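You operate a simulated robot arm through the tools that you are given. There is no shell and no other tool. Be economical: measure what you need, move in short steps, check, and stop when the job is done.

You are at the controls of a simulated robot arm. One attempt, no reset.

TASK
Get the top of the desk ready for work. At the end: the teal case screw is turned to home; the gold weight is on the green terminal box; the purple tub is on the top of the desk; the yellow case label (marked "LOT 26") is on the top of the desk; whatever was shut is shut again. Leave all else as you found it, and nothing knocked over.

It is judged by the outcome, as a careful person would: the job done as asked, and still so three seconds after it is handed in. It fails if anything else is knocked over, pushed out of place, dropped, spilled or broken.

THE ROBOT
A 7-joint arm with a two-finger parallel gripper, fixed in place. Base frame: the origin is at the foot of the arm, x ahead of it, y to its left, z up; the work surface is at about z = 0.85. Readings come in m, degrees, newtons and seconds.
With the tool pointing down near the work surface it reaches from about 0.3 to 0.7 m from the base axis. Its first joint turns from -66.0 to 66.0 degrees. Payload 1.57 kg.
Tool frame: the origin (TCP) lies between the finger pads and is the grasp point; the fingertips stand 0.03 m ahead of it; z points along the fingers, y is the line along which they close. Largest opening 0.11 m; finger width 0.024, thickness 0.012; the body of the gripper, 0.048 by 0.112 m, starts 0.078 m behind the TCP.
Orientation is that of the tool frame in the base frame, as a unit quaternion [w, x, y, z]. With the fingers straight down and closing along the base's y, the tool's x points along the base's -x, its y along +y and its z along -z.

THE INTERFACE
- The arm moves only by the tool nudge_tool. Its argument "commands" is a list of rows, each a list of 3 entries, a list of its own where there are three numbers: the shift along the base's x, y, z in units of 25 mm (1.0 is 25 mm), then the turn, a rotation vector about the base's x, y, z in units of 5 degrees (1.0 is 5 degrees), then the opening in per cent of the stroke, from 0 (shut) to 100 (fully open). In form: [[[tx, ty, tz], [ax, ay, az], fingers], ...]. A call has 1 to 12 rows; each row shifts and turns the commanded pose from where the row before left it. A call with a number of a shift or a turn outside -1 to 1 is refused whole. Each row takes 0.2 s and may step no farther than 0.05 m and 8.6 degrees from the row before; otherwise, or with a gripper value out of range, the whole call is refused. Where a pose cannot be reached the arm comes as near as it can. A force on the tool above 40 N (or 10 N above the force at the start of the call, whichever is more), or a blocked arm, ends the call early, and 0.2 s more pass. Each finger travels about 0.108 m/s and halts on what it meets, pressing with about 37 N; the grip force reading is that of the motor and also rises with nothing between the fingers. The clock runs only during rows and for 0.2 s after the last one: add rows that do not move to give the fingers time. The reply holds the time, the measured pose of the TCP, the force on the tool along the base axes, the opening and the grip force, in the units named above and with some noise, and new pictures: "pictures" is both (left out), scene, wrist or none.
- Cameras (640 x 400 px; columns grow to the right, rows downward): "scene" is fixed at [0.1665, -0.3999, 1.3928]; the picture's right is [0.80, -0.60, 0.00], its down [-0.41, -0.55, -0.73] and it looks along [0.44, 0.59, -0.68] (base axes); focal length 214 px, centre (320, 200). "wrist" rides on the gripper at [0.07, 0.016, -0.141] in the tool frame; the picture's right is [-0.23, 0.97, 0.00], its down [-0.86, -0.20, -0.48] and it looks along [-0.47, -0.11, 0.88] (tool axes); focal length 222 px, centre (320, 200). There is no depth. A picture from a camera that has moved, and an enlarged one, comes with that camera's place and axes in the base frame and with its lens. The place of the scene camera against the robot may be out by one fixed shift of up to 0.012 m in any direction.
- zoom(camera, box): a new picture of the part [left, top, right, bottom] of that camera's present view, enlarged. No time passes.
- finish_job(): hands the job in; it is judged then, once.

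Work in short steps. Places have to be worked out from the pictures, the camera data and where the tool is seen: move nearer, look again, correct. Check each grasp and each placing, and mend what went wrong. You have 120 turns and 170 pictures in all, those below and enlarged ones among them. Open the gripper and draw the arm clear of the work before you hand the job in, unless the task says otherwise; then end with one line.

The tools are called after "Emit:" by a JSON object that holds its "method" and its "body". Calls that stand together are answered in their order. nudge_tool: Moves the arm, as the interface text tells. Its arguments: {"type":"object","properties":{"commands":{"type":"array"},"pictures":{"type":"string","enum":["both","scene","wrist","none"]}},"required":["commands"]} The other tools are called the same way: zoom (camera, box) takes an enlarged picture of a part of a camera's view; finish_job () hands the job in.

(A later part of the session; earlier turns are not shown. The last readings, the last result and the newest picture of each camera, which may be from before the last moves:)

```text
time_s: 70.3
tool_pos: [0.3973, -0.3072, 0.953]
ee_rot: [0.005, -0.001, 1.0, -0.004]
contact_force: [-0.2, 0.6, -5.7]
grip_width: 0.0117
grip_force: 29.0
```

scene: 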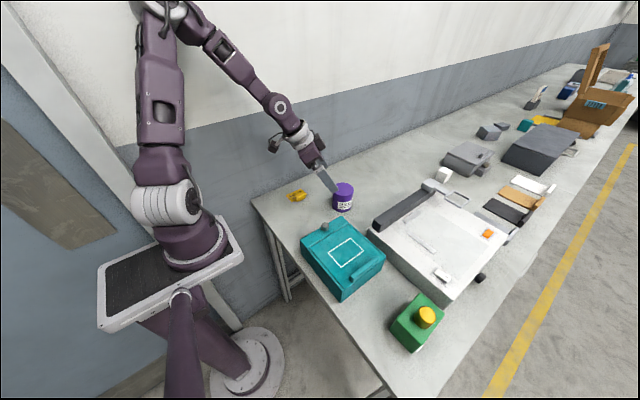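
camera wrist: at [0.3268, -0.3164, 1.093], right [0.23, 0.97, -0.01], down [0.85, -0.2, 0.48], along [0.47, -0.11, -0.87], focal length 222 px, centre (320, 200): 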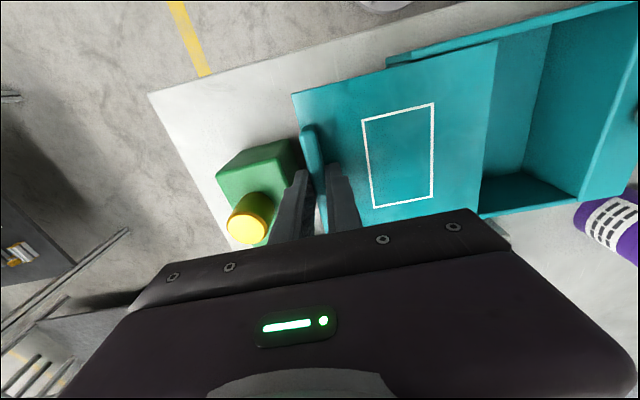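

I'll release the handle, rise, and start turning the tool to look along -y.

Emit:
{"method": "nudge_tool", "body": {"commands": [[[0, 0, -0.02], [0, 0, 0], 22], [[0, 0, 0], [0, 0, 0], 22], [[0, 0, 0.6], [0, 0, 0], 22], [[0, 0, 1], [0, 0, 0], 22], [[0, 0, 1], [0, 0, 0], 22], [[0, 0, 1], [0, 0, -1], 22], [[0, 0.5, 1], [0, 0, -1], 22], [[0, 1, 0], [0, 0, -1], 22], [[0, 1, 0], [0, 0, -1], 22], [[0, 1, 0], [0, 0, -1], 22], [[0, 1, 0], [0, 0, -1], 22], [[0, 1, 0], [0, 0, -1], 22]], "pictures": "scene"}}

Emit:
{"method": "nudge_tool", "body": {"commands": [[[0, 1, 0], [0, 0, -1], 22], [[0, 1, 0], [0, 0, -1], 22], [[0, 1, 0], [0, 0, -1], 22], [[0, 0, 0], [0, 0, -1], 22], [[0, 0, 0], [0, 0, -1], 22], [[0, 0, 0], [0, 0, -1], 22], [[0, 0, 0], [0, 0, -1], 22], [[0, 0, 0], [0, 0, -1], 22], [[0, 0, 0], [0, 0, -1], 22], [[0, 0, 0], [0, 0, -1], 22], [[0, 0, 0], [0, 0, -1], 22], [[0, 0, 0], [0, 0, 0], 22]], "pictures": "both"}}

```text
time_s: 72.9
tool_pos: [0.3966, -0.1694, 1.0687]
ee_rot: [0.002, 0.301, 0.953, -0.006]
contact_force: [0.3, -0.4, -0.5]
grip_width: 0.024
grip_force: 0.1
```

scene: 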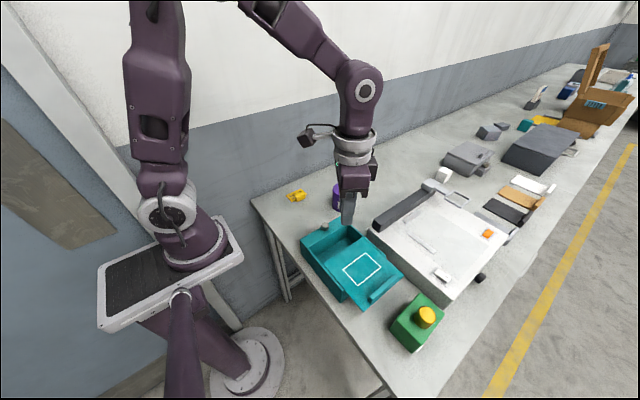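

```text
time_s: 75.5
tool_pos: [0.3963, -0.0935, 1.0679]
ee_rot: [0.0, 0.708, 0.706, -0.006]
contact_force: [0.2, -0.2, 1.0]
grip_width: 0.024
grip_force: 0.0
camera wrist: at [0.4143, -0.0246, 1.2077], right [0.97, -0.23, -0.01], down [-0.2, -0.85, 0.49], along [-0.12, -0.47, -0.87], focal length 222 px, centre (320, 200)
```

scene: 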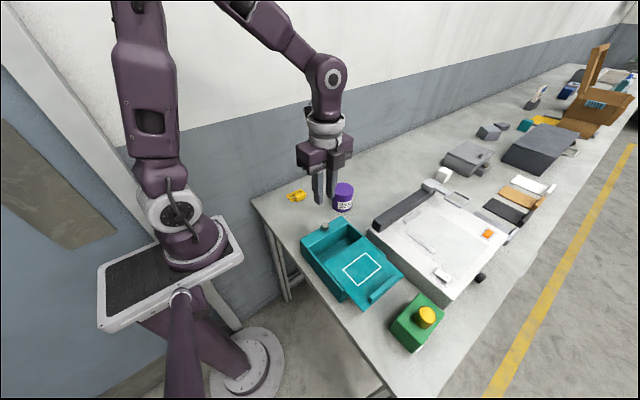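
wrist: 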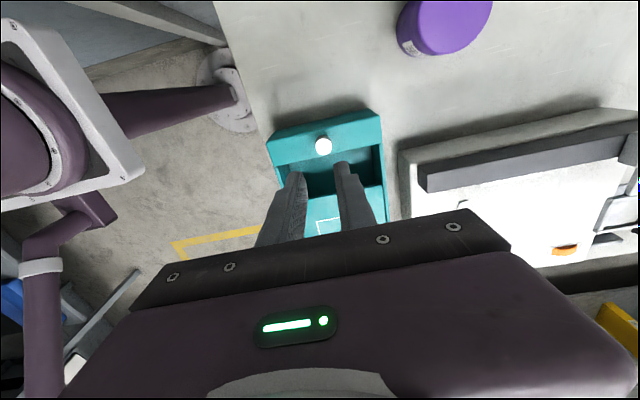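

Emit:
{"method": "zoom", "body": {"camera": "wrist", "box": [255, 95, 400, 195]}}

Emit:
{"method": "zoom", "body": {"camera": "wrist", "box": [300, 125, 348, 165]}}

```text
4.00 times, centred on (328, 145) of wrist
camera zoom: at [0.4143, -0.0246, 1.2077], right [0.97, -0.23, -0.01], down [-0.2, -0.85, 0.49], along [-0.12, -0.47, -0.87], focal length 888 px, centre (290, 420)
```

zoom: 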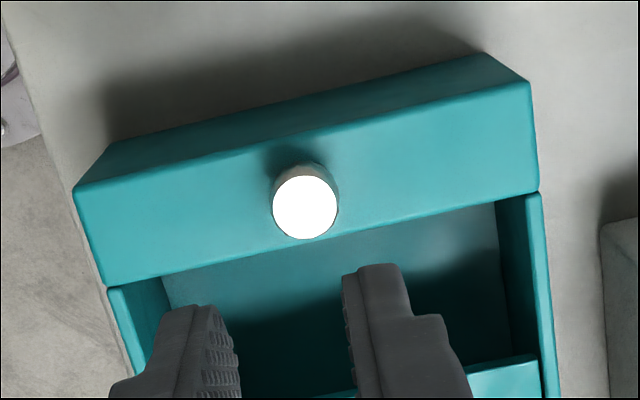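

```text
10.00 times, centred on (324, 145) of wrist
camera zoom: at [0.4143, -0.0246, 1.2077], right [0.97, -0.23, -0.01], down [-0.2, -0.85, 0.49], along [-0.12, -0.47, -0.87], focal length 2221 px, centre (280, 750)
```

zoom: 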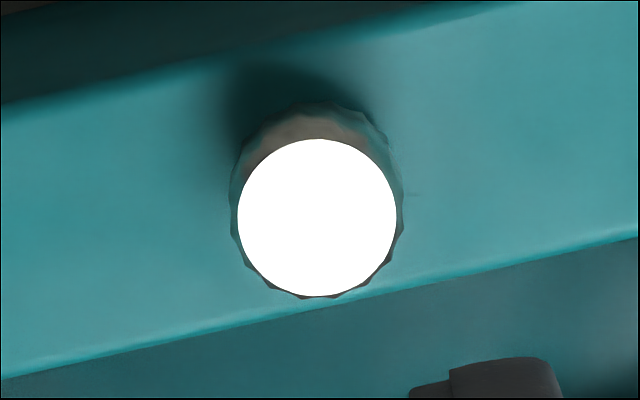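

The knob is knurled, so it's a thumbscrew. I see a possible faint tick on the strip beside it, so I'll zoom tighter from both cameras.

Emit:
{"method": "zoom", "body": {"camera": "wrist", "box": [312, 132, 344, 156]}}

Emit:
{"method": "zoom", "body": {"camera": "scene", "box": [316, 218, 336, 234]}}

```text
16.00 times, centred on (328, 144) of wrist
camera zoom: at [0.4143, -0.0246, 1.2077], right [0.97, -0.23, -0.01], down [-0.2, -0.85, 0.49], along [-0.12, -0.47, -0.87], focal length 3554 px, centre (192, 1096)
```

zoom: 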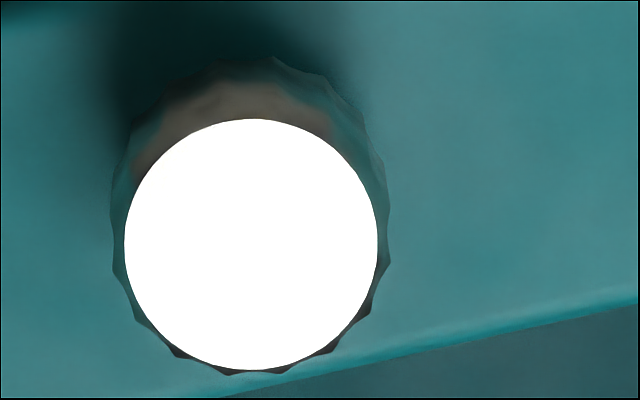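

```text
16.00 times, centred on (326, 226) of scene
camera zoom: at [0.1665, -0.3999, 1.3928], right [0.8, -0.6, 0.0], down [-0.41, -0.55, -0.73], along [0.44, 0.59, -0.68], focal length 3432 px, centre (224, -216)
```

zoom: 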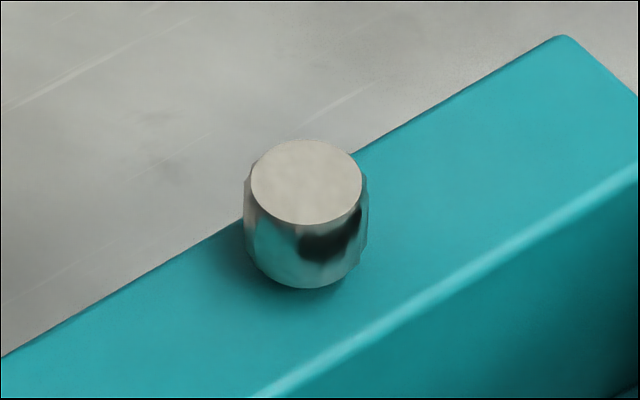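

No marks anywhere, so I take "home" to mean driven fully in (clockwise to the stop). I'll shut the lid first, which means going back to yaw 0 above the handle.

Emit:
{"method": "nudge_tool", "body": {"commands": [[[0, -0.7, 0], [0, 0, 1], 30], [[0, -0.7, 0], [0, 0, 1], 30], [[0, -0.7, 0], [0, 0, 1], 30], [[0, -0.7, 0], [0, 0, 1], 30], [[0, -0.7, 0], [0, 0, 1], 30], [[0, -0.7, 0], [0, 0, 1], 30], [[0, -0.7, 0], [0, 0, 1], 30], [[0, -0.7, 0], [0, 0, 1], 30], [[0, -0.7, 0], [0, 0, 1], 30], [[0, -0.7, 0], [0, 0, 1], 30], [[0, -0.7, 0], [0, 0, 1], 30], [[0, -0.7, 0], [0, 0, 1], 30]], "pictures": "none"}}

Emit:
{"method": "nudge_tool", "body": {"commands": [[[0, -0.1, 0], [0, 0, 1], 30], [[0, 0, 0], [0, 0, 1], 30], [[0, 0, 0], [0, 0, 1], 30], [[0, 0, 0], [0, 0, 1], 30], [[0, 0, 0], [0, 0, 1], 30], [[0, 0, 0], [0, 0, 1], 30], [[0, 0, -1], [0, 0, 0], 30], [[0, 0, -1], [0, 0, 0], 30], [[0, 0, -0.6], [0, 0, 0], 30], [[0, 0, 0], [0, 0, 0], 30]], "pictures": "none"}}

Emit:
{"method": "zoom", "body": {"camera": "wrist", "box": [240, 100, 400, 220]}}

```text
time_s: 78.1
tool_pos: [0.3971, -0.304, 1.0686]
ee_rot: [0.003, 0.258, 0.966, -0.003]
contact_force: [-0.2, -0.4, 1.3]
grip_width: 0.0328
grip_force: 0.1
```

```text
time_s: 80.3
tool_pos: [0.3957, -0.3075, 1.0002]
ee_rot: [0.004, 0.0, 1.0, -0.005]
contact_force: [-0.3, 0.0, 0.1]
grip_width: 0.0329
grip_force: 0.0
```

```text
3.33 times, centred on (320, 160) of wrist
camera zoom: at [0.3253, -0.2911, 1.1415], right [0.23, 0.97, -0.01], down [0.85, -0.2, 0.49], along [0.47, -0.12, -0.87], focal length 740 px, centre (320, 333)
```

zoom: 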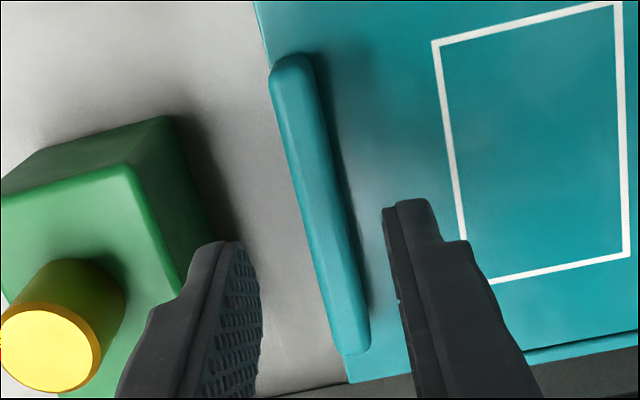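

The handle is centred between the fingers. I'll descend, grip, and push the lid back 50 mm.

Emit:
{"method": "nudge_tool", "body": {"commands": [[[0.05, 0, -0.9], [0, 0, 0], 27], [[0, 0, -0.95], [0, 0, 0], 27], [[0, 0, 0], [0, 0, 0], 27], [[0, 0, 0], [0, 0, 0], 8], [[0, 0, 0], [0, 0, 0], 8], [[0, 0.4, 0], [0, 0, 0], 8], [[0, 0.4, 0], [0, 0, 0], 8], [[0, 0.4, 0], [0, 0, 0], 8], [[0, 0.4, 0], [0, 0, 0], 8], [[0, 0.4, 0], [0, 0, 0], 8], [[0, 0, 0], [0, 0, 0], 8]], "pictures": "none"}}

Emit:
{"method": "zoom", "body": {"camera": "scene", "box": [295, 205, 405, 305]}}

```text
time_s: 82.7
tool_pos: [0.3961, -0.2565, 0.957]
ee_rot: [0.002, 0.0, 1.0, -0.003]
contact_force: [-5.1, -0.2, -15.1]
grip_width: 0.0118
grip_force: 29.1
```

```text
4.00 times, centred on (350, 255) of scene
camera zoom: at [0.1666, -0.4, 1.3928], right [0.8, -0.6, 0.0], down [-0.41, -0.55, -0.73], along [0.44, 0.59, -0.68], focal length 858 px, centre (200, -20)
```

zoom: 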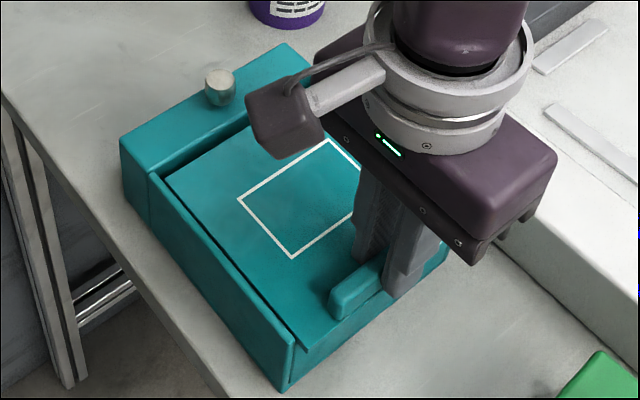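

About 8 mm remain, with an upward bind of 15 N. I'll lower 1.5 mm and then push the rest gently.

Emit:
{"method": "nudge_tool", "body": {"commands": [[[-0.02, 0, -0.07], [0, 0, 0], 8], [[0, 0.12, 0], [0, 0, 0], 8], [[0, 0.12, 0], [0, 0, 0], 8], [[0, 0.06, 0], [0, 0, 0], 8], [[0, 0, 0], [0, 0, 0], 8]], "pictures": "none"}}

Emit:
{"method": "zoom", "body": {"camera": "scene", "box": [295, 205, 405, 305]}}

```text
time_s: 83.9
tool_pos: [0.3964, -0.2498, 0.9542]
ee_rot: [0.005, 0.001, 1.0, -0.004]
contact_force: [-6.2, -0.5, 22.1]
grip_width: 0.0117
grip_force: 29.6
```

```text
4.00 times, centred on (350, 255) of scene
camera zoom: at [0.1661, -0.3997, 1.3929], right [0.8, -0.6, 0.0], down [-0.41, -0.55, -0.73], along [0.44, 0.59, -0.68], focal length 858 px, centre (200, -20)
```

zoom: 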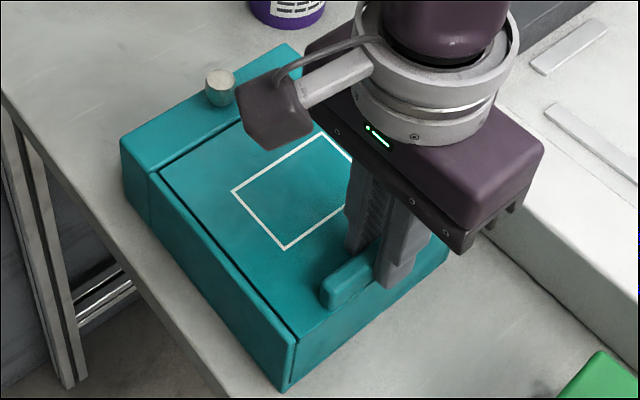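

Nearly closed. I'll ease the downward load and push the last 2–3 mm to the stop.

Emit:
{"method": "nudge_tool", "body": {"commands": [[[-0.02, 0, 0.05], [0, 0, 0], 8], [[0, 0.06, 0], [0, 0, 0], 8], [[0, 0.06, 0], [0, 0, 0], 8], [[0, 0, 0], [0, 0, 0], 8]], "pictures": "none"}}

Emit:
{"method": "zoom", "body": {"camera": "scene", "box": [295, 205, 405, 305]}}

```text
time_s: 84.9
tool_pos: [0.3965, -0.2473, 0.9561]
ee_rot: [0.004, 0.0, 1.0, -0.004]
contact_force: [7.1, -14.3, -20.5]
grip_width: 0.0118
grip_force: 29.0
```

```text
4.00 times, centred on (350, 255) of scene
camera zoom: at [0.167, -0.4004, 1.3926], right [0.8, -0.6, 0.0], down [-0.41, -0.54, -0.73], along [0.44, 0.59, -0.68], focal length 858 px, centre (200, -20)
```

zoom: 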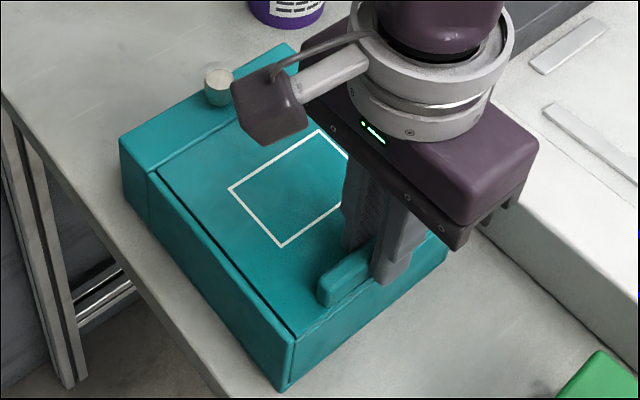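

The lid hit its stop (-14 N in y), so it's shut. I'll relax, release, and rise to inspect.

Emit:
{"method": "nudge_tool", "body": {"commands": [[[0, -0.04, -0.05], [0, 0, 0], 8], [[0, 0, 0], [0, 0, 0], 14], [[0, 0, 0], [0, 0, 0], 26], [[0, 0, 0.6], [0, 0, 0], 26], [[0, 0, 1], [0, 0, 0], 26], [[0, 0.6, 1], [0, 0, 0], 26], [[0, 1, 0], [0, 0, 0], 26], [[0, 1, 0], [0, 0, 0], 26], [[0.1, 1, 0], [0, 0, 0], 26], [[0.1, 1, 0], [0, 0, 0], 26], [[0.1, 1, 0], [0, 0, 0], 26], [[0.1, 0.5, 0], [0, 0, 0], 26]], "pictures": "wrist"}}

Emit:
{"method": "zoom", "body": {"camera": "wrist", "box": [200, 60, 400, 220]}}

Emit:
{"method": "zoom", "body": {"camera": "scene", "box": [295, 205, 405, 305]}}

```text
time_s: 87.5
tool_pos: [0.4061, -0.0951, 1.0207]
ee_rot: [0.004, 0.0, 1.0, -0.004]
contact_force: [-0.5, 0.5, 1.1]
grip_width: 0.0285
grip_force: 0.1
camera wrist: at [0.3363, -0.079, 1.161], right [0.23, 0.97, -0.01], down [0.85, -0.2, 0.49], along [0.47, -0.12, -0.87], focal length 222 px, centre (320, 200)
```

wrist: 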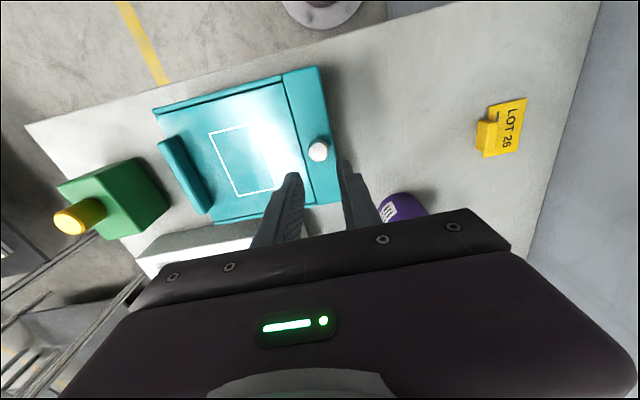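

```text
2.50 times, centred on (300, 140) of wrist
camera zoom: at [0.3363, -0.079, 1.161], right [0.23, 0.97, -0.01], down [0.85, -0.2, 0.49], along [0.47, -0.12, -0.87], focal length 555 px, centre (370, 350)
```

zoom: 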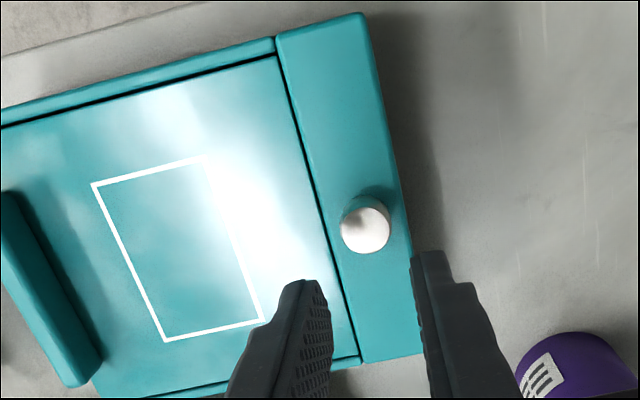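

```text
4.00 times, centred on (350, 255) of scene
camera zoom: at [0.1665, -0.3999, 1.3928], right [0.8, -0.6, 0.0], down [-0.41, -0.55, -0.73], along [0.44, 0.59, -0.68], focal length 858 px, centre (200, -20)
```

zoom: 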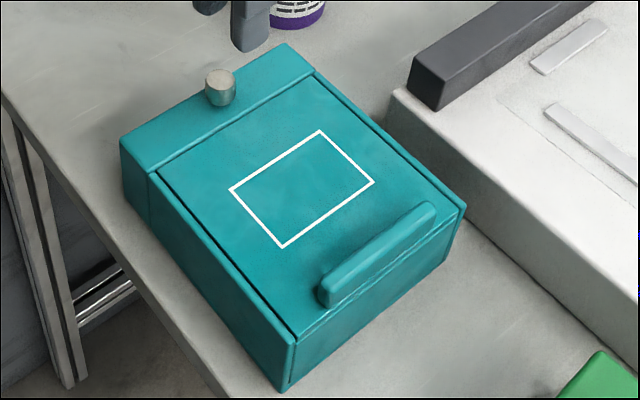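

The lid is fully shut again. The screw is at about (0.402, -0.097), top z≈0.94. I'll pre-turn the tool to +80° so there's room for a long clockwise stroke.

Emit:
{"method": "nudge_tool", "body": {"commands": [[[0, 0, 0], [0, 0, 1], 35], [[0, 0, 0], [0, 0, 1], 35], [[0, 0, 0], [0, 0, 1], 35], [[0, 0, 0], [0, 0, 1], 35], [[0, 0, 0], [0, 0, 1], 35], [[0, 0, 0], [0, 0, 1], 35], [[0, 0, 0], [0, 0, 1], 35], [[0, 0, 0], [0, 0, 1], 35], [[0, 0, 0], [0, 0, 1], 35], [[0, 0, 0], [0, 0, 1], 35], [[0, 0, 0], [0, 0, 1], 35], [[0, 0, 0], [0, 0, 1], 35]], "pictures": "none"}}

Emit:
{"method": "nudge_tool", "body": {"commands": [[[-0.12, -0.08, 0], [0, 0, 1], 35], [[0, 0, 0], [0, 0, 1], 35], [[0, 0, 0], [0, 0, 1], 35], [[0, 0, 0], [0, 0, 1], 35], [[0, 0, -0.9], [0, 0, 0], 35], [[0, 0, 0], [0, 0, 0], 35]], "pictures": "both"}}

Emit:
{"method": "zoom", "body": {"camera": "wrist", "box": [260, 120, 380, 220]}}

```text
time_s: 90.1
tool_pos: [0.4072, -0.0948, 1.0193]
ee_rot: [0.005, -0.5, 0.866, -0.003]
contact_force: [0.2, 0.5, 0.0]
grip_width: 0.0383
grip_force: 0.0
```

```text
time_s: 91.5
tool_pos: [0.4026, -0.0972, 0.996]
ee_rot: [0.006, -0.643, 0.765, -0.002]
contact_force: [0.1, -0.2, 0.9]
grip_width: 0.0382
grip_force: 0.0
camera wrist: at [0.3735, -0.1655, 1.1365], right [-0.92, 0.39, -0.01], down [0.34, 0.81, 0.49], along [0.2, 0.44, -0.87], focal length 222 px, centre (320, 200)
```

scene: 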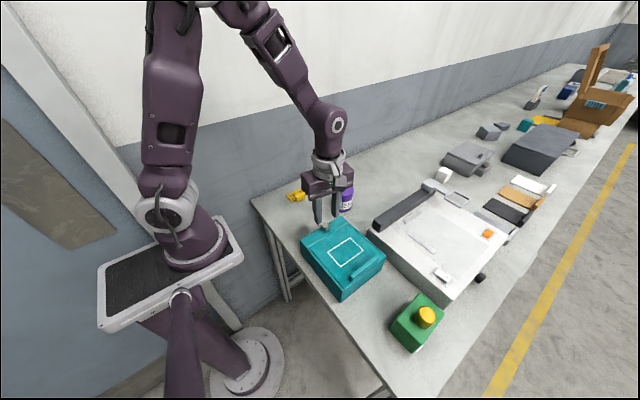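
wrist: 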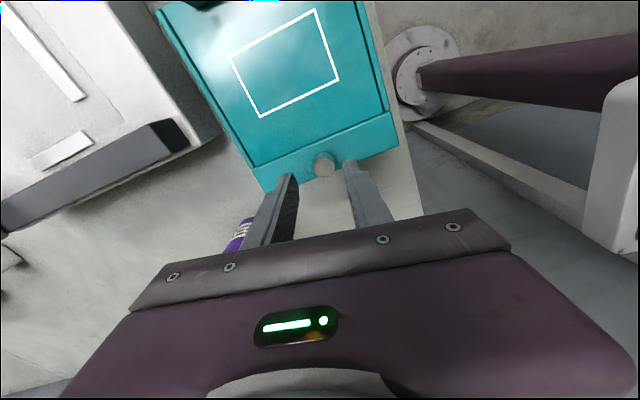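

```text
4.00 times, centred on (320, 170) of wrist
camera zoom: at [0.3735, -0.1655, 1.1365], right [-0.92, 0.39, -0.01], down [0.34, 0.81, 0.49], along [0.2, 0.44, -0.87], focal length 888 px, centre (320, 320)
```

zoom: 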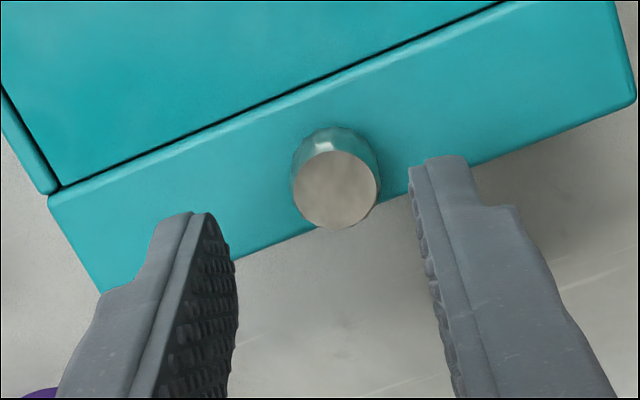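

The screw is aligned at (0.401, -0.097). I'll descend to TCP z≈0.955 and grip it.

Emit:
{"method": "nudge_tool", "body": {"commands": [[[-0.05, 0, -0.9], [0, 0, 0], 30], [[0, 0, -0.74], [0, 0, 0], 30], [[0, 0, 0], [0, 0, 0], 30], [[0, 0, 0], [0, 0, 0], 8], [[0, 0, 0], [0, 0, 0], 8]], "pictures": "none"}}

Emit:
{"method": "zoom", "body": {"camera": "wrist", "box": [280, 150, 360, 220]}}

Emit:
{"method": "zoom", "body": {"camera": "scene", "box": [306, 205, 346, 240]}}

```text
time_s: 92.7
tool_pos: [0.3992, -0.0975, 0.9548]
ee_rot: [0.003, -0.643, 0.766, 0.0]
contact_force: [-16.5, 4.8, -3.1]
grip_width: 0.0204
grip_force: 34.2
```

```text
5.71 times, centred on (320, 185) of wrist
camera zoom: at [0.3712, -0.1652, 1.0953], right [-0.92, 0.39, 0.0], down [0.34, 0.8, 0.48], along [0.19, 0.44, -0.87], focal length 1269 px, centre (320, 286)
```

zoom: 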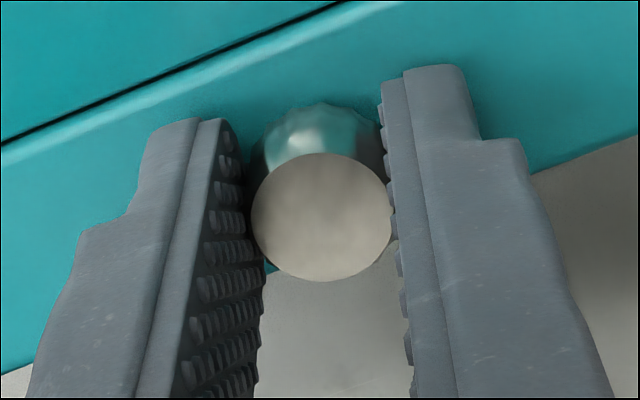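

```text
11.43 times, centred on (326, 222) of scene
camera zoom: at [0.1661, -0.3998, 1.3929], right [0.8, -0.6, 0.0], down [-0.41, -0.55, -0.73], along [0.44, 0.59, -0.68], focal length 2451 px, centre (251, -57)
```

zoom: 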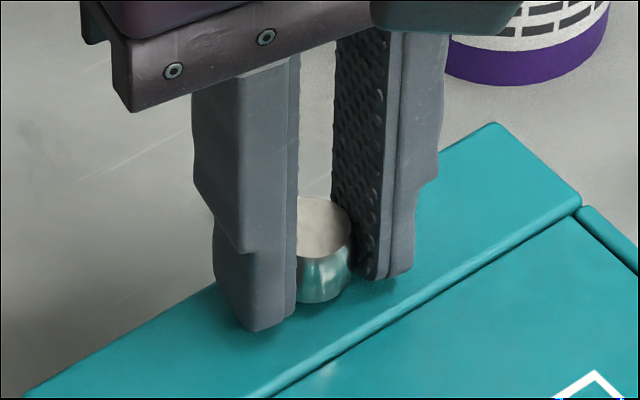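

Gripped (diameter 0.0204). There's a side load of -16 N, so I'll recenter by -2 mm in x and test a 10° clockwise turn.

Emit:
{"method": "nudge_tool", "body": {"commands": [[[-0.07, 0.02, 0], [0, 0, 0], 8], [[0, 0, 0], [0, 0, 0], 8]], "pictures": "none"}}

Emit:
{"method": "nudge_tool", "body": {"commands": [[[0, 0, 0], [0, 0, -0.5], 8], [[0, 0, 0], [0, 0, -0.5], 8], [[0, 0, 0], [0, 0, -0.5], 8], [[0, 0, 0], [0, 0, -0.5], 8], [[0, 0, 0], [0, 0, 0], 8]], "pictures": "none"}}

Emit:
{"method": "zoom", "body": {"camera": "wrist", "box": [280, 150, 360, 220]}}

```text
time_s: 93.3
tool_pos: [0.3995, -0.0982, 0.9549]
ee_rot: [0.005, -0.643, 0.766, -0.001]
contact_force: [-9.9, 0.3, -22.7]
grip_width: 0.0207
grip_force: 33.9
```

```text
time_s: 94.5
tool_pos: [0.3991, -0.0965, 0.956]
ee_rot: [0.004, -0.574, 0.819, 0.0]
contact_force: [-20.8, -7.9, -19.4]
grip_width: 0.0202
grip_force: 33.4
```

```text
5.71 times, centred on (320, 185) of wrist
camera zoom: at [0.3597, -0.1584, 1.0964], right [-0.84, 0.55, 0.0], down [0.48, 0.73, 0.48], along [0.27, 0.4, -0.88], focal length 1269 px, centre (320, 286)
```

zoom: 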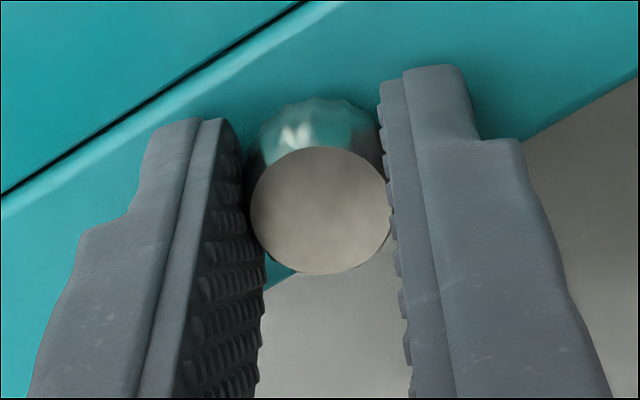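

It turns. I'll relax the side and vertical load a bit and continue clockwise.

Emit:
{"method": "nudge_tool", "body": {"commands": [[[-0.08, -0.03, -0.06], [0, 0, 0], 8], [[0, 0, 0], [0, 0, -1], 8], [[0, 0, 0], [0, 0, -1], 8], [[0, 0, 0], [0, 0, -1], 8], [[0, 0, 0], [0, 0, -1], 8], [[0, 0, 0], [0, 0, 0], 8]], "pictures": "none"}}

Emit:
{"method": "zoom", "body": {"camera": "wrist", "box": [280, 150, 360, 220]}}

Emit:
{"method": "zoom", "body": {"camera": "scene", "box": [306, 205, 346, 240]}}

```text
time_s: 95.9
tool_pos: [0.3991, -0.096, 0.9551]
ee_rot: [0.006, -0.422, 0.907, -0.003]
contact_force: [-1.7, 17.3, 17.6]
grip_width: 0.0201
grip_force: 33.9
```

```text
5.71 times, centred on (320, 185) of wrist
camera zoom: at [0.3403, -0.1408, 1.0953], right [-0.6, 0.8, -0.01], down [0.7, 0.53, 0.49], along [0.39, 0.29, -0.87], focal length 1269 px, centre (320, 286)
```

zoom: 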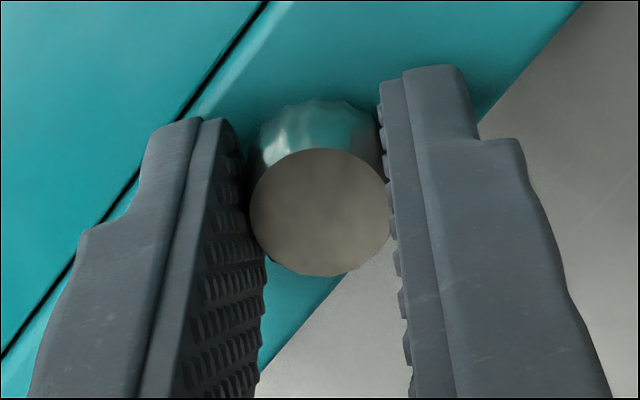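

```text
11.43 times, centred on (326, 222) of scene
camera zoom: at [0.1662, -0.3994, 1.393], right [0.8, -0.6, 0.0], down [-0.41, -0.55, -0.73], along [0.44, 0.59, -0.68], focal length 2451 px, centre (251, -57)
```

zoom: 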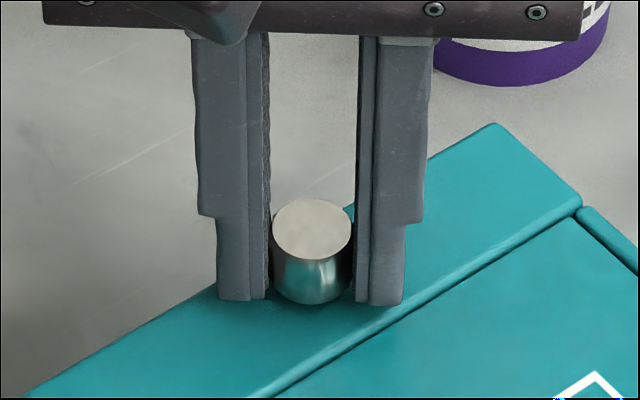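

Emit:
{"method": "nudge_tool", "body": {"commands": [[[0, 0.06, 0.05], [0, 0, 0], 8], [[0, 0, 0], [0, 0, -1], 8], [[0, 0, 0], [0, 0, -1], 8], [[0, 0, 0], [0, 0, -1], 8], [[0, 0, 0], [0, 0, -1], 8], [[0, 0, 0], [0, 0, 0], 8]], "pictures": "none"}}

Emit:
{"method": "zoom", "body": {"camera": "scene", "box": [316, 216, 336, 234]}}

Emit:
{"method": "zoom", "body": {"camera": "wrist", "box": [300, 160, 340, 195]}}

```text
time_s: 97.3
tool_pos: [0.3992, -0.0966, 0.955]
ee_rot: [0.005, -0.258, 0.966, -0.003]
contact_force: [8.1, -11.2, -0.7]
grip_width: 0.0202
grip_force: 34.1
```

```text
16.00 times, centred on (326, 225) of scene
camera zoom: at [0.1667, -0.4002, 1.3927], right [0.8, -0.6, 0.0], down [-0.41, -0.55, -0.73], along [0.44, 0.59, -0.68], focal length 3432 px, centre (224, -200)
```

zoom: 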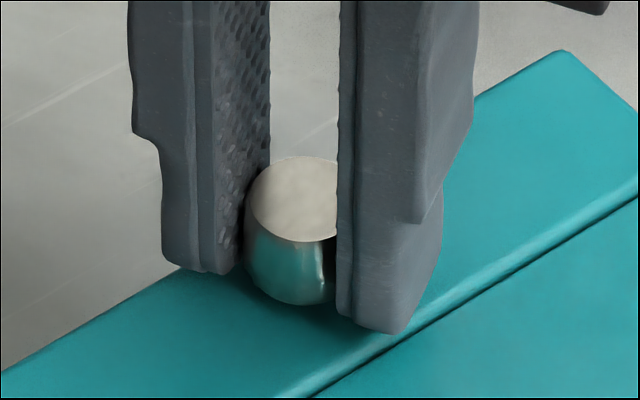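

```text
11.43 times, centred on (320, 178) of wrist
camera zoom: at [0.3291, -0.1176, 1.0956], right [-0.29, 0.96, -0.01], down [0.84, 0.26, 0.49], along [0.47, 0.13, -0.87], focal length 2538 px, centre (320, 457)
```

zoom: 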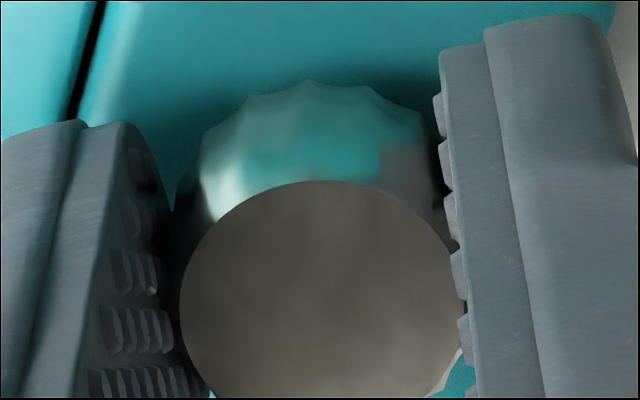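

This view shows the knurl clearly, so I'll turn 10° more and compare the knurl pattern relative to the fingers.

Emit:
{"method": "nudge_tool", "body": {"commands": [[[-0.02, -0.02, 0], [0, 0, -1], 8], [[0, 0, 0], [0, 0, -1], 8], [[0, 0, 0], [0, 0, 0], 8]], "pictures": "none"}}

Emit:
{"method": "zoom", "body": {"camera": "wrist", "box": [300, 160, 340, 195]}}

```text
time_s: 98.1
tool_pos: [0.3995, -0.0962, 0.9553]
ee_rot: [0.003, -0.174, 0.985, -0.004]
contact_force: [7.4, -2.3, -0.4]
grip_width: 0.0202
grip_force: 33.6
```

```text
11.43 times, centred on (320, 178) of wrist
camera zoom: at [0.3267, -0.1052, 1.0956], right [-0.12, 0.99, -0.01], down [0.87, 0.11, 0.49], along [0.48, 0.05, -0.87], focal length 2538 px, centre (320, 457)
```

zoom: 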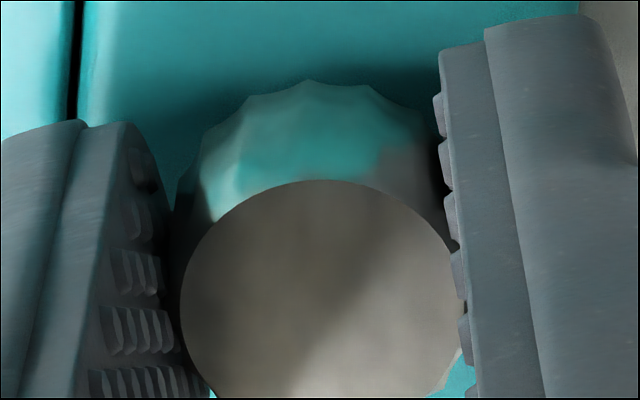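

The pattern is identical, so the screw turns with the gripper and hasn't reached a stop. Continuing clockwise.

Emit:
{"method": "nudge_tool", "body": {"commands": [[[-0.02, 0, 0], [0, 0, -1], 8], [[0, 0, 0], [0, 0, -1], 8], [[0, 0, 0], [0, 0, -1], 8], [[0, 0, 0], [0, 0, -1], 8], [[0, 0, 0], [0, 0, -1], 8], [[0, 0, 0], [0, 0, -1], 8], [[0, 0, 0], [0, 0, -1], 8], [[0, 0, 0], [0, 0, -1], 8], [[0, 0, 0], [0, 0, 0], 8]], "pictures": "none"}}

Emit:
{"method": "zoom", "body": {"camera": "wrist", "box": [300, 160, 340, 195]}}

```text
time_s: 100.1
tool_pos: [0.3992, -0.094, 0.9553]
ee_rot: [0.003, 0.174, 0.985, -0.004]
contact_force: [25.6, 21.2, 3.0]
grip_width: 0.0203
grip_force: 33.7
```

```text
11.43 times, centred on (320, 178) of wrist
camera zoom: at [0.3383, -0.0561, 1.0955], right [0.55, 0.84, -0.01], down [0.73, -0.47, 0.49], along [0.41, -0.27, -0.87], focal length 2538 px, centre (320, 457)
```

zoom: 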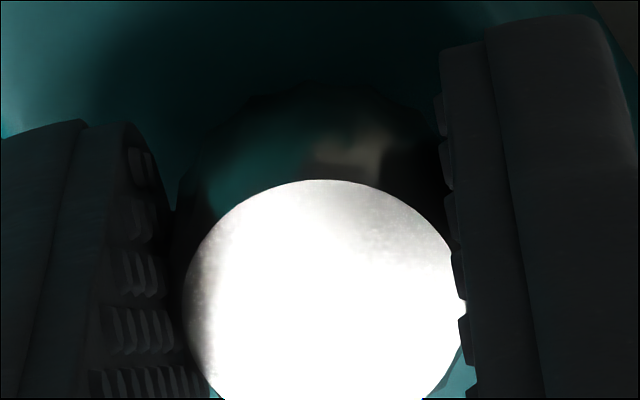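

The side load is rising from a slight eccentricity. I'll recentre and then check the knurl pattern.

Emit:
{"method": "nudge_tool", "body": {"commands": [[[0.1, 0.08, 0], [0, 0, 0], 8], [[0, 0, 0], [0, 0, -1], 8], [[0, 0, 0], [0, 0, -1], 8], [[0, 0, 0], [0, 0, 0], 8]], "pictures": "none"}}

Emit:
{"method": "zoom", "body": {"camera": "wrist", "box": [300, 160, 340, 195]}}

```text
time_s: 101.1
tool_pos: [0.398, -0.0952, 0.9554]
ee_rot: [0.0, 0.26, 0.966, -0.006]
contact_force: [-5.2, -4.4, 23.3]
grip_width: 0.0202
grip_force: 33.7
```

```text
11.43 times, centred on (320, 178) of wrist
camera zoom: at [0.3472, -0.0458, 1.0955], right [0.69, 0.73, -0.01], down [0.64, -0.6, 0.48], along [0.35, -0.34, -0.88], focal length 2538 px, centre (320, 457)
```

zoom: 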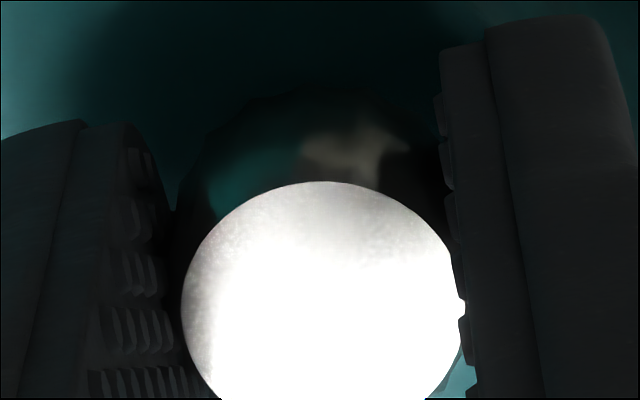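

Emit:
{"method": "nudge_tool", "body": {"commands": [[[-0.02, -0.02, 0.06], [0, 0, 0], 8], [[0, 0, 0], [0, 0, -1], 8], [[0, 0, 0], [0, 0, -1], 8], [[0, 0, 0], [0, 0, -1], 8], [[0, 0, 0], [0, 0, -1], 8], [[0, 0, 0], [0, 0, 0], 8]], "pictures": "none"}}

Emit:
{"method": "zoom", "body": {"camera": "wrist", "box": [300, 160, 340, 195]}}

Emit:
{"method": "zoom", "body": {"camera": "scene", "box": [316, 216, 336, 234]}}

```text
time_s: 102.5
tool_pos: [0.3991, -0.0939, 0.9563]
ee_rot: [0.001, 0.423, 0.906, -0.005]
contact_force: [-4.3, -4.0, -21.2]
grip_width: 0.0202
grip_force: 33.2
```

```text
11.43 times, centred on (320, 178) of wrist
camera zoom: at [0.3674, -0.0305, 1.097], right [0.89, 0.45, -0.01], down [0.4, -0.78, 0.49], along [0.21, -0.44, -0.87], focal length 2538 px, centre (320, 457)
```

zoom: 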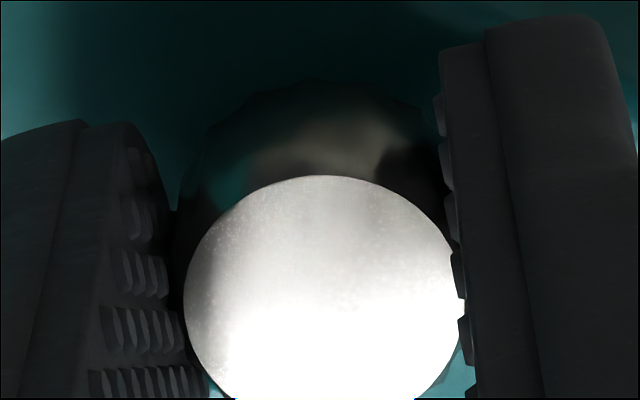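

```text
16.00 times, centred on (326, 225) of scene
camera zoom: at [0.1666, -0.4001, 1.3927], right [0.8, -0.6, 0.0], down [-0.41, -0.55, -0.73], along [0.44, 0.59, -0.68], focal length 3432 px, centre (224, -200)
```

zoom: 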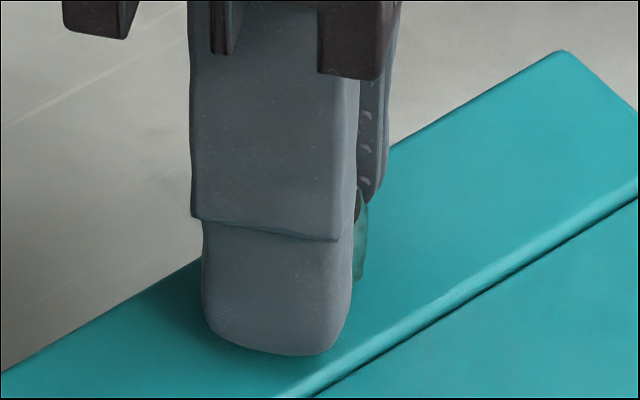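

Still turning (130° so far). Continuing to -95°.

Emit:
{"method": "nudge_tool", "body": {"commands": [[[0, 0, -0.04], [0, 0, -1], 8], [[0, 0, 0], [0, 0, -1], 8], [[0, 0, 0], [0, 0, -1], 8], [[0, 0, 0], [0, 0, -1], 8], [[0, 0, 0], [0, 0, -1], 8], [[0, 0, 0], [0, 0, -1], 8], [[0, 0, 0], [0, 0, -1], 8], [[0, 0, 0], [0, 0, -1], 8], [[0, 0, 0], [0, 0, -1], 8], [[0, 0, 0], [0, 0, 0], 8]], "pictures": "none"}}

Emit:
{"method": "zoom", "body": {"camera": "wrist", "box": [300, 160, 340, 195]}}

```text
time_s: 104.7
tool_pos: [0.3994, -0.0955, 0.956]
ee_rot: [-0.001, 0.737, 0.676, -0.006]
contact_force: [11.0, 8.9, -16.7]
grip_width: 0.0202
grip_force: 34.3
```

```text
11.43 times, centred on (320, 178) of wrist
camera zoom: at [0.424, -0.0271, 1.0961], right [0.95, -0.31, -0.01], down [-0.27, -0.83, 0.49], along [-0.16, -0.46, -0.87], focal length 2538 px, centre (320, 457)
```

zoom: 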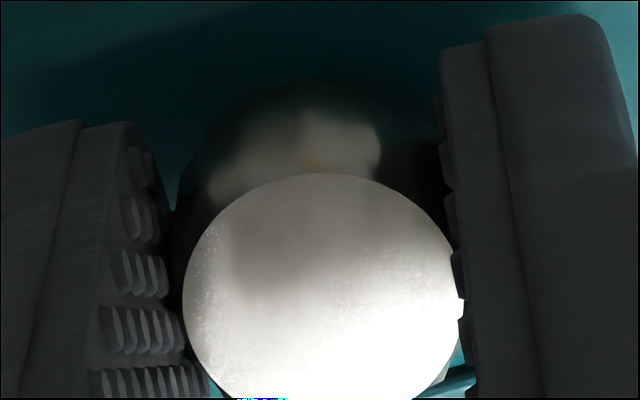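

About 175° turned without a stop. I'll release, rise a little, and look at the screw for any index mark that's now visible.

Emit:
{"method": "nudge_tool", "body": {"commands": [[[0, 0, 0], [0, 0, 0], 20], [[0, 0, 0], [0, 0, 0], 32], [[0, 0, 0.8], [0, 0, 0], 32], [[0, 0, 1], [0, 0, 0], 32], [[0, 0, 0], [0, 0, 0], 32]], "pictures": "none"}}

Emit:
{"method": "zoom", "body": {"camera": "scene", "box": [316, 216, 336, 234]}}

Emit:
{"method": "zoom", "body": {"camera": "wrist", "box": [290, 130, 350, 190]}}

```text
time_s: 105.9
tool_pos: [0.3989, -0.095, 1.0023]
ee_rot: [-0.001, 0.738, 0.675, -0.005]
contact_force: [-0.7, -0.5, -0.2]
grip_width: 0.0353
grip_force: 0.1
```

```text
16.00 times, centred on (326, 225) of scene
camera zoom: at [0.1665, -0.3999, 1.3928], right [0.8, -0.6, 0.0], down [-0.41, -0.55, -0.73], along [0.44, 0.59, -0.68], focal length 3432 px, centre (224, -200)
```

zoom: 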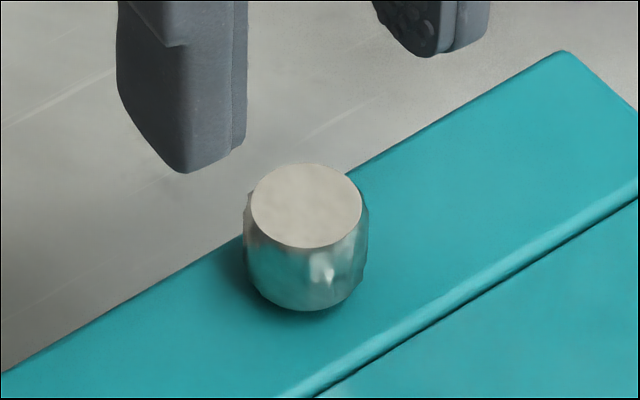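

```text
6.67 times, centred on (320, 160) of wrist
camera zoom: at [0.4234, -0.0272, 1.1428], right [0.95, -0.31, -0.01], down [-0.27, -0.83, 0.49], along [-0.16, -0.46, -0.87], focal length 1481 px, centre (320, 467)
```

zoom: 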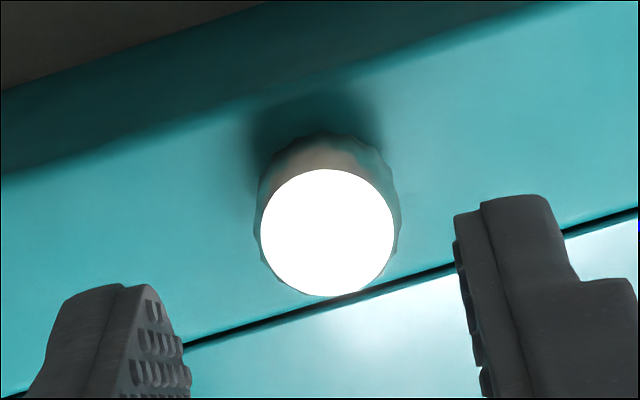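

The screw has sunk by about 1.7 mm, so clockwise drives it in. I'll rotate back to +80° above it and take another clockwise stroke.

Emit:
{"method": "nudge_tool", "body": {"commands": [[[0, 0, 0], [0, 0, 1], 32], [[0, 0, 0], [0, 0, 1], 32], [[0, 0, 0], [0, 0, 1], 32], [[0, 0, 0], [0, 0, 1], 32], [[0, 0, 0], [0, 0, 1], 32], [[0, 0, 0], [0, 0, 1], 32], [[0, 0, 0], [0, 0, 1], 32], [[0, 0, 0], [0, 0, 1], 32], [[0, 0, 0], [0, 0, 1], 32], [[0, 0, 0], [0, 0, 1], 32], [[0, 0, 0], [0, 0, 1], 32], [[0, 0, 0], [0, 0, 1], 32]], "pictures": "none"}}

Emit:
{"method": "nudge_tool", "body": {"commands": [[[0, 0, 0], [0, 0, 1], 32], [[0, 0, 0], [0, 0, 1], 32], [[0, 0, 0], [0, 0, 1], 32], [[0, 0, 0], [0, 0, 1], 32], [[0, 0, 0], [0, 0, 1], 32], [[0, 0, 0], [0, 0, 1], 32], [[0, 0, 0], [0, 0, 1], 32], [[0, 0, 0], [0, 0, 1], 32], [[0, 0, 0], [0, 0, 1], 32], [[0, 0, 0], [0, 0, 1], 32], [[0, 0, 0], [0, 0, 1], 32], [[0, 0, 0], [0, 0, 1], 32]], "pictures": "none"}}

Emit:
{"method": "nudge_tool", "body": {"commands": [[[0, 0, 0], [0, 0, 1], 32], [[0, 0, 0], [0, 0, 1], 32], [[0, 0, 0], [0, 0, 1], 32], [[0, 0, 0], [0, 0, 1], 32], [[0, 0, 0], [0, 0, 1], 32], [[0, 0, 0], [0, 0, 1], 32], [[0, 0, 0], [0, 0, 1], 32], [[0, 0, 0], [0, 0, 1], 32], [[0, 0, 0], [0, 0, 1], 32], [[0, 0, 0], [0, 0, 1], 32], [[0, 0, 0], [0, 0, 1], 32], [[0, 0, 0], [0, 0, 0], 32]], "pictures": "none"}}

```text
time_s: 108.5
tool_pos: [0.3995, -0.0949, 1.0017]
ee_rot: [0.002, 0.3, 0.954, -0.006]
contact_force: [-1.1, -0.2, -0.9]
grip_width: 0.0353
grip_force: 0.1
```

```text
time_s: 111.1
tool_pos: [0.3993, -0.0944, 1.0017]
ee_rot: [0.005, -0.217, 0.976, -0.004]
contact_force: [-0.5, 0.3, 0.5]
grip_width: 0.035
grip_force: 0.0
```

```text
time_s: 113.7
tool_pos: [0.3996, -0.0942, 1.001]
ee_rot: [0.005, -0.643, 0.766, -0.002]
contact_force: [0.3, -0.5, 0.0]
grip_width: 0.0352
grip_force: 0.1
```

Emit:
{"method": "nudge_tool", "body": {"commands": [[[0, -0.06, -0.9], [0, 0, 0], 32], [[0, 0, -0.96], [0, 0, 0], 30], [[0, 0, 0], [0, 0, 0], 30], [[0, 0, 0], [0, 0, 0], 8], [[0, 0, 0], [0, 0, 0], 8]], "pictures": "none"}}

Emit:
{"method": "zoom", "body": {"camera": "wrist", "box": [300, 160, 340, 195]}}

```text
time_s: 114.9
tool_pos: [0.399, -0.0971, 0.9548]
ee_rot: [0.006, -0.643, 0.766, -0.001]
contact_force: [-3.3, 1.6, -6.5]
grip_width: 0.0205
grip_force: 34.1
```

```text
11.43 times, centred on (320, 178) of wrist
camera zoom: at [0.3707, -0.1651, 1.0942], right [-0.92, 0.39, 0.0], down [0.34, 0.81, 0.49], along [0.19, 0.44, -0.87], focal length 2538 px, centre (320, 457)
```

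zoom: 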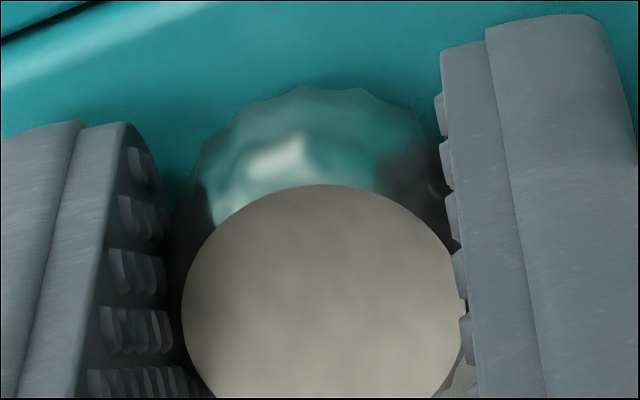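

Good grip with a low side load. I'll turn 60° clockwise, following it down slightly.

Emit:
{"method": "nudge_tool", "body": {"commands": [[[0, 0, -0.002], [0, 0, -1], 8], [[0, 0, -0.002], [0, 0, -1], 8], [[0, 0, -0.002], [0, 0, -1], 8], [[0, 0, -0.002], [0, 0, -1], 8], [[0, 0, -0.002], [0, 0, -1], 8], [[0, 0, -0.002], [0, 0, -1], 8], [[0, 0, -0.002], [0, 0, -1], 8], [[0, 0, -0.002], [0, 0, -1], 8], [[0, 0, -0.002], [0, 0, -1], 8], [[0, 0, -0.002], [0, 0, -1], 8], [[0, 0, -0.002], [0, 0, -1], 8], [[0, 0, -0.002], [0, 0, -1], 8]], "pictures": "none"}}

Emit:
{"method": "zoom", "body": {"camera": "wrist", "box": [300, 160, 340, 195]}}

```text
time_s: 117.5
tool_pos: [0.3987, -0.0964, 0.953]
ee_rot: [0.004, -0.173, 0.985, -0.004]
contact_force: [-14.0, 10.7, 21.4]
grip_width: 0.0204
grip_force: 34.0
```

```text
11.43 times, centred on (320, 178) of wrist
camera zoom: at [0.3273, -0.1052, 1.0935], right [-0.12, 0.99, -0.01], down [0.87, 0.11, 0.48], along [0.48, 0.05, -0.87], focal length 2538 px, centre (320, 457)
```

zoom: 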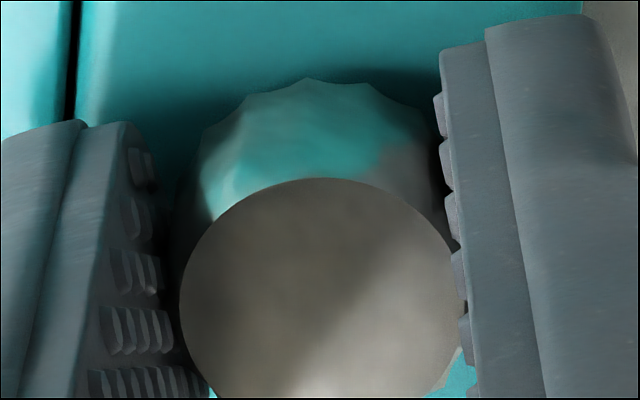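

Still turning with the gripper. I'll relax the loads, raise 1.5 mm, and continue for 50°.

Emit:
{"method": "nudge_tool", "body": {"commands": [[[-0.05, 0.04, 0.06], [0, 0, 0], 8], [[0, 0, 0], [0, 0, -1], 8], [[0, 0, 0], [0, 0, -1], 8], [[0, 0, 0], [0, 0, -1], 8], [[0, 0, 0], [0, 0, -1], 8], [[0, 0, 0], [0, 0, -1], 8], [[0, 0, 0], [0, 0, -1], 8], [[0, 0, 0], [0, 0, -1], 8], [[0, 0, 0], [0, 0, -1], 8], [[0, 0, 0], [0, 0, -1], 8], [[0, 0, 0], [0, 0, -1], 8], [[0, 0, 0], [0, 0, 0], 8]], "pictures": "none"}}

Emit:
{"method": "zoom", "body": {"camera": "wrist", "box": [300, 160, 340, 195]}}

```text
time_s: 120.1
tool_pos: [0.3987, -0.0964, 0.954]
ee_rot: [0.003, 0.259, 0.966, -0.004]
contact_force: [15.0, 5.4, -20.7]
grip_width: 0.02
grip_force: 33.6
```

```text
11.43 times, centred on (320, 178) of wrist
camera zoom: at [0.3469, -0.0462, 1.0948], right [0.68, 0.73, -0.01], down [0.64, -0.6, 0.49], along [0.35, -0.34, -0.87], focal length 2538 px, centre (320, 457)
```

zoom: 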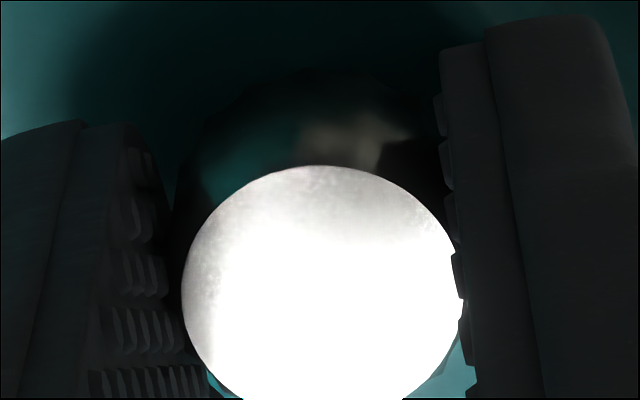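

The screw keeps sinking. Continuing to about -95°.

Emit:
{"method": "nudge_tool", "body": {"commands": [[[0.05, 0.02, -0.04], [0, 0, -1], 8], [[0, 0, -0.002], [0, 0, -1], 8], [[0, 0, -0.002], [0, 0, -1], 8], [[0, 0, -0.002], [0, 0, -1], 8], [[0, 0, -0.002], [0, 0, -1], 8], [[0, 0, -0.002], [0, 0, -1], 8], [[0, 0, -0.002], [0, 0, -1], 8], [[0, 0, -0.002], [0, 0, -1], 8], [[0, 0, -0.002], [0, 0, -1], 8], [[0, 0, -0.002], [0, 0, -1], 8], [[0, 0, -0.002], [0, 0, -1], 8], [[0, 0, -0.002], [0, 0, -1], 8]], "pictures": "none"}}

Emit:
{"method": "zoom", "body": {"camera": "wrist", "box": [300, 160, 340, 195]}}

```text
time_s: 122.7
tool_pos: [0.4001, -0.0955, 0.9523]
ee_rot: [0.001, 0.707, 0.707, -0.005]
contact_force: [8.7, 2.7, 14.2]
grip_width: 0.0202
grip_force: 33.9
```

```text
11.43 times, centred on (320, 178) of wrist
camera zoom: at [0.4176, -0.0256, 1.0929], right [0.97, -0.23, -0.01], down [-0.2, -0.85, 0.49], along [-0.12, -0.47, -0.87], focal length 2538 px, centre (320, 457)
```

zoom: 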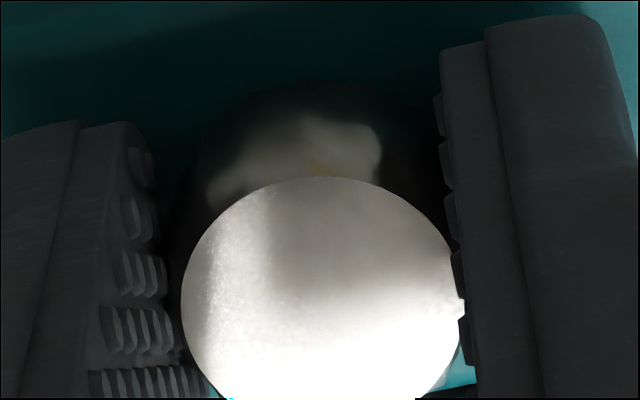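

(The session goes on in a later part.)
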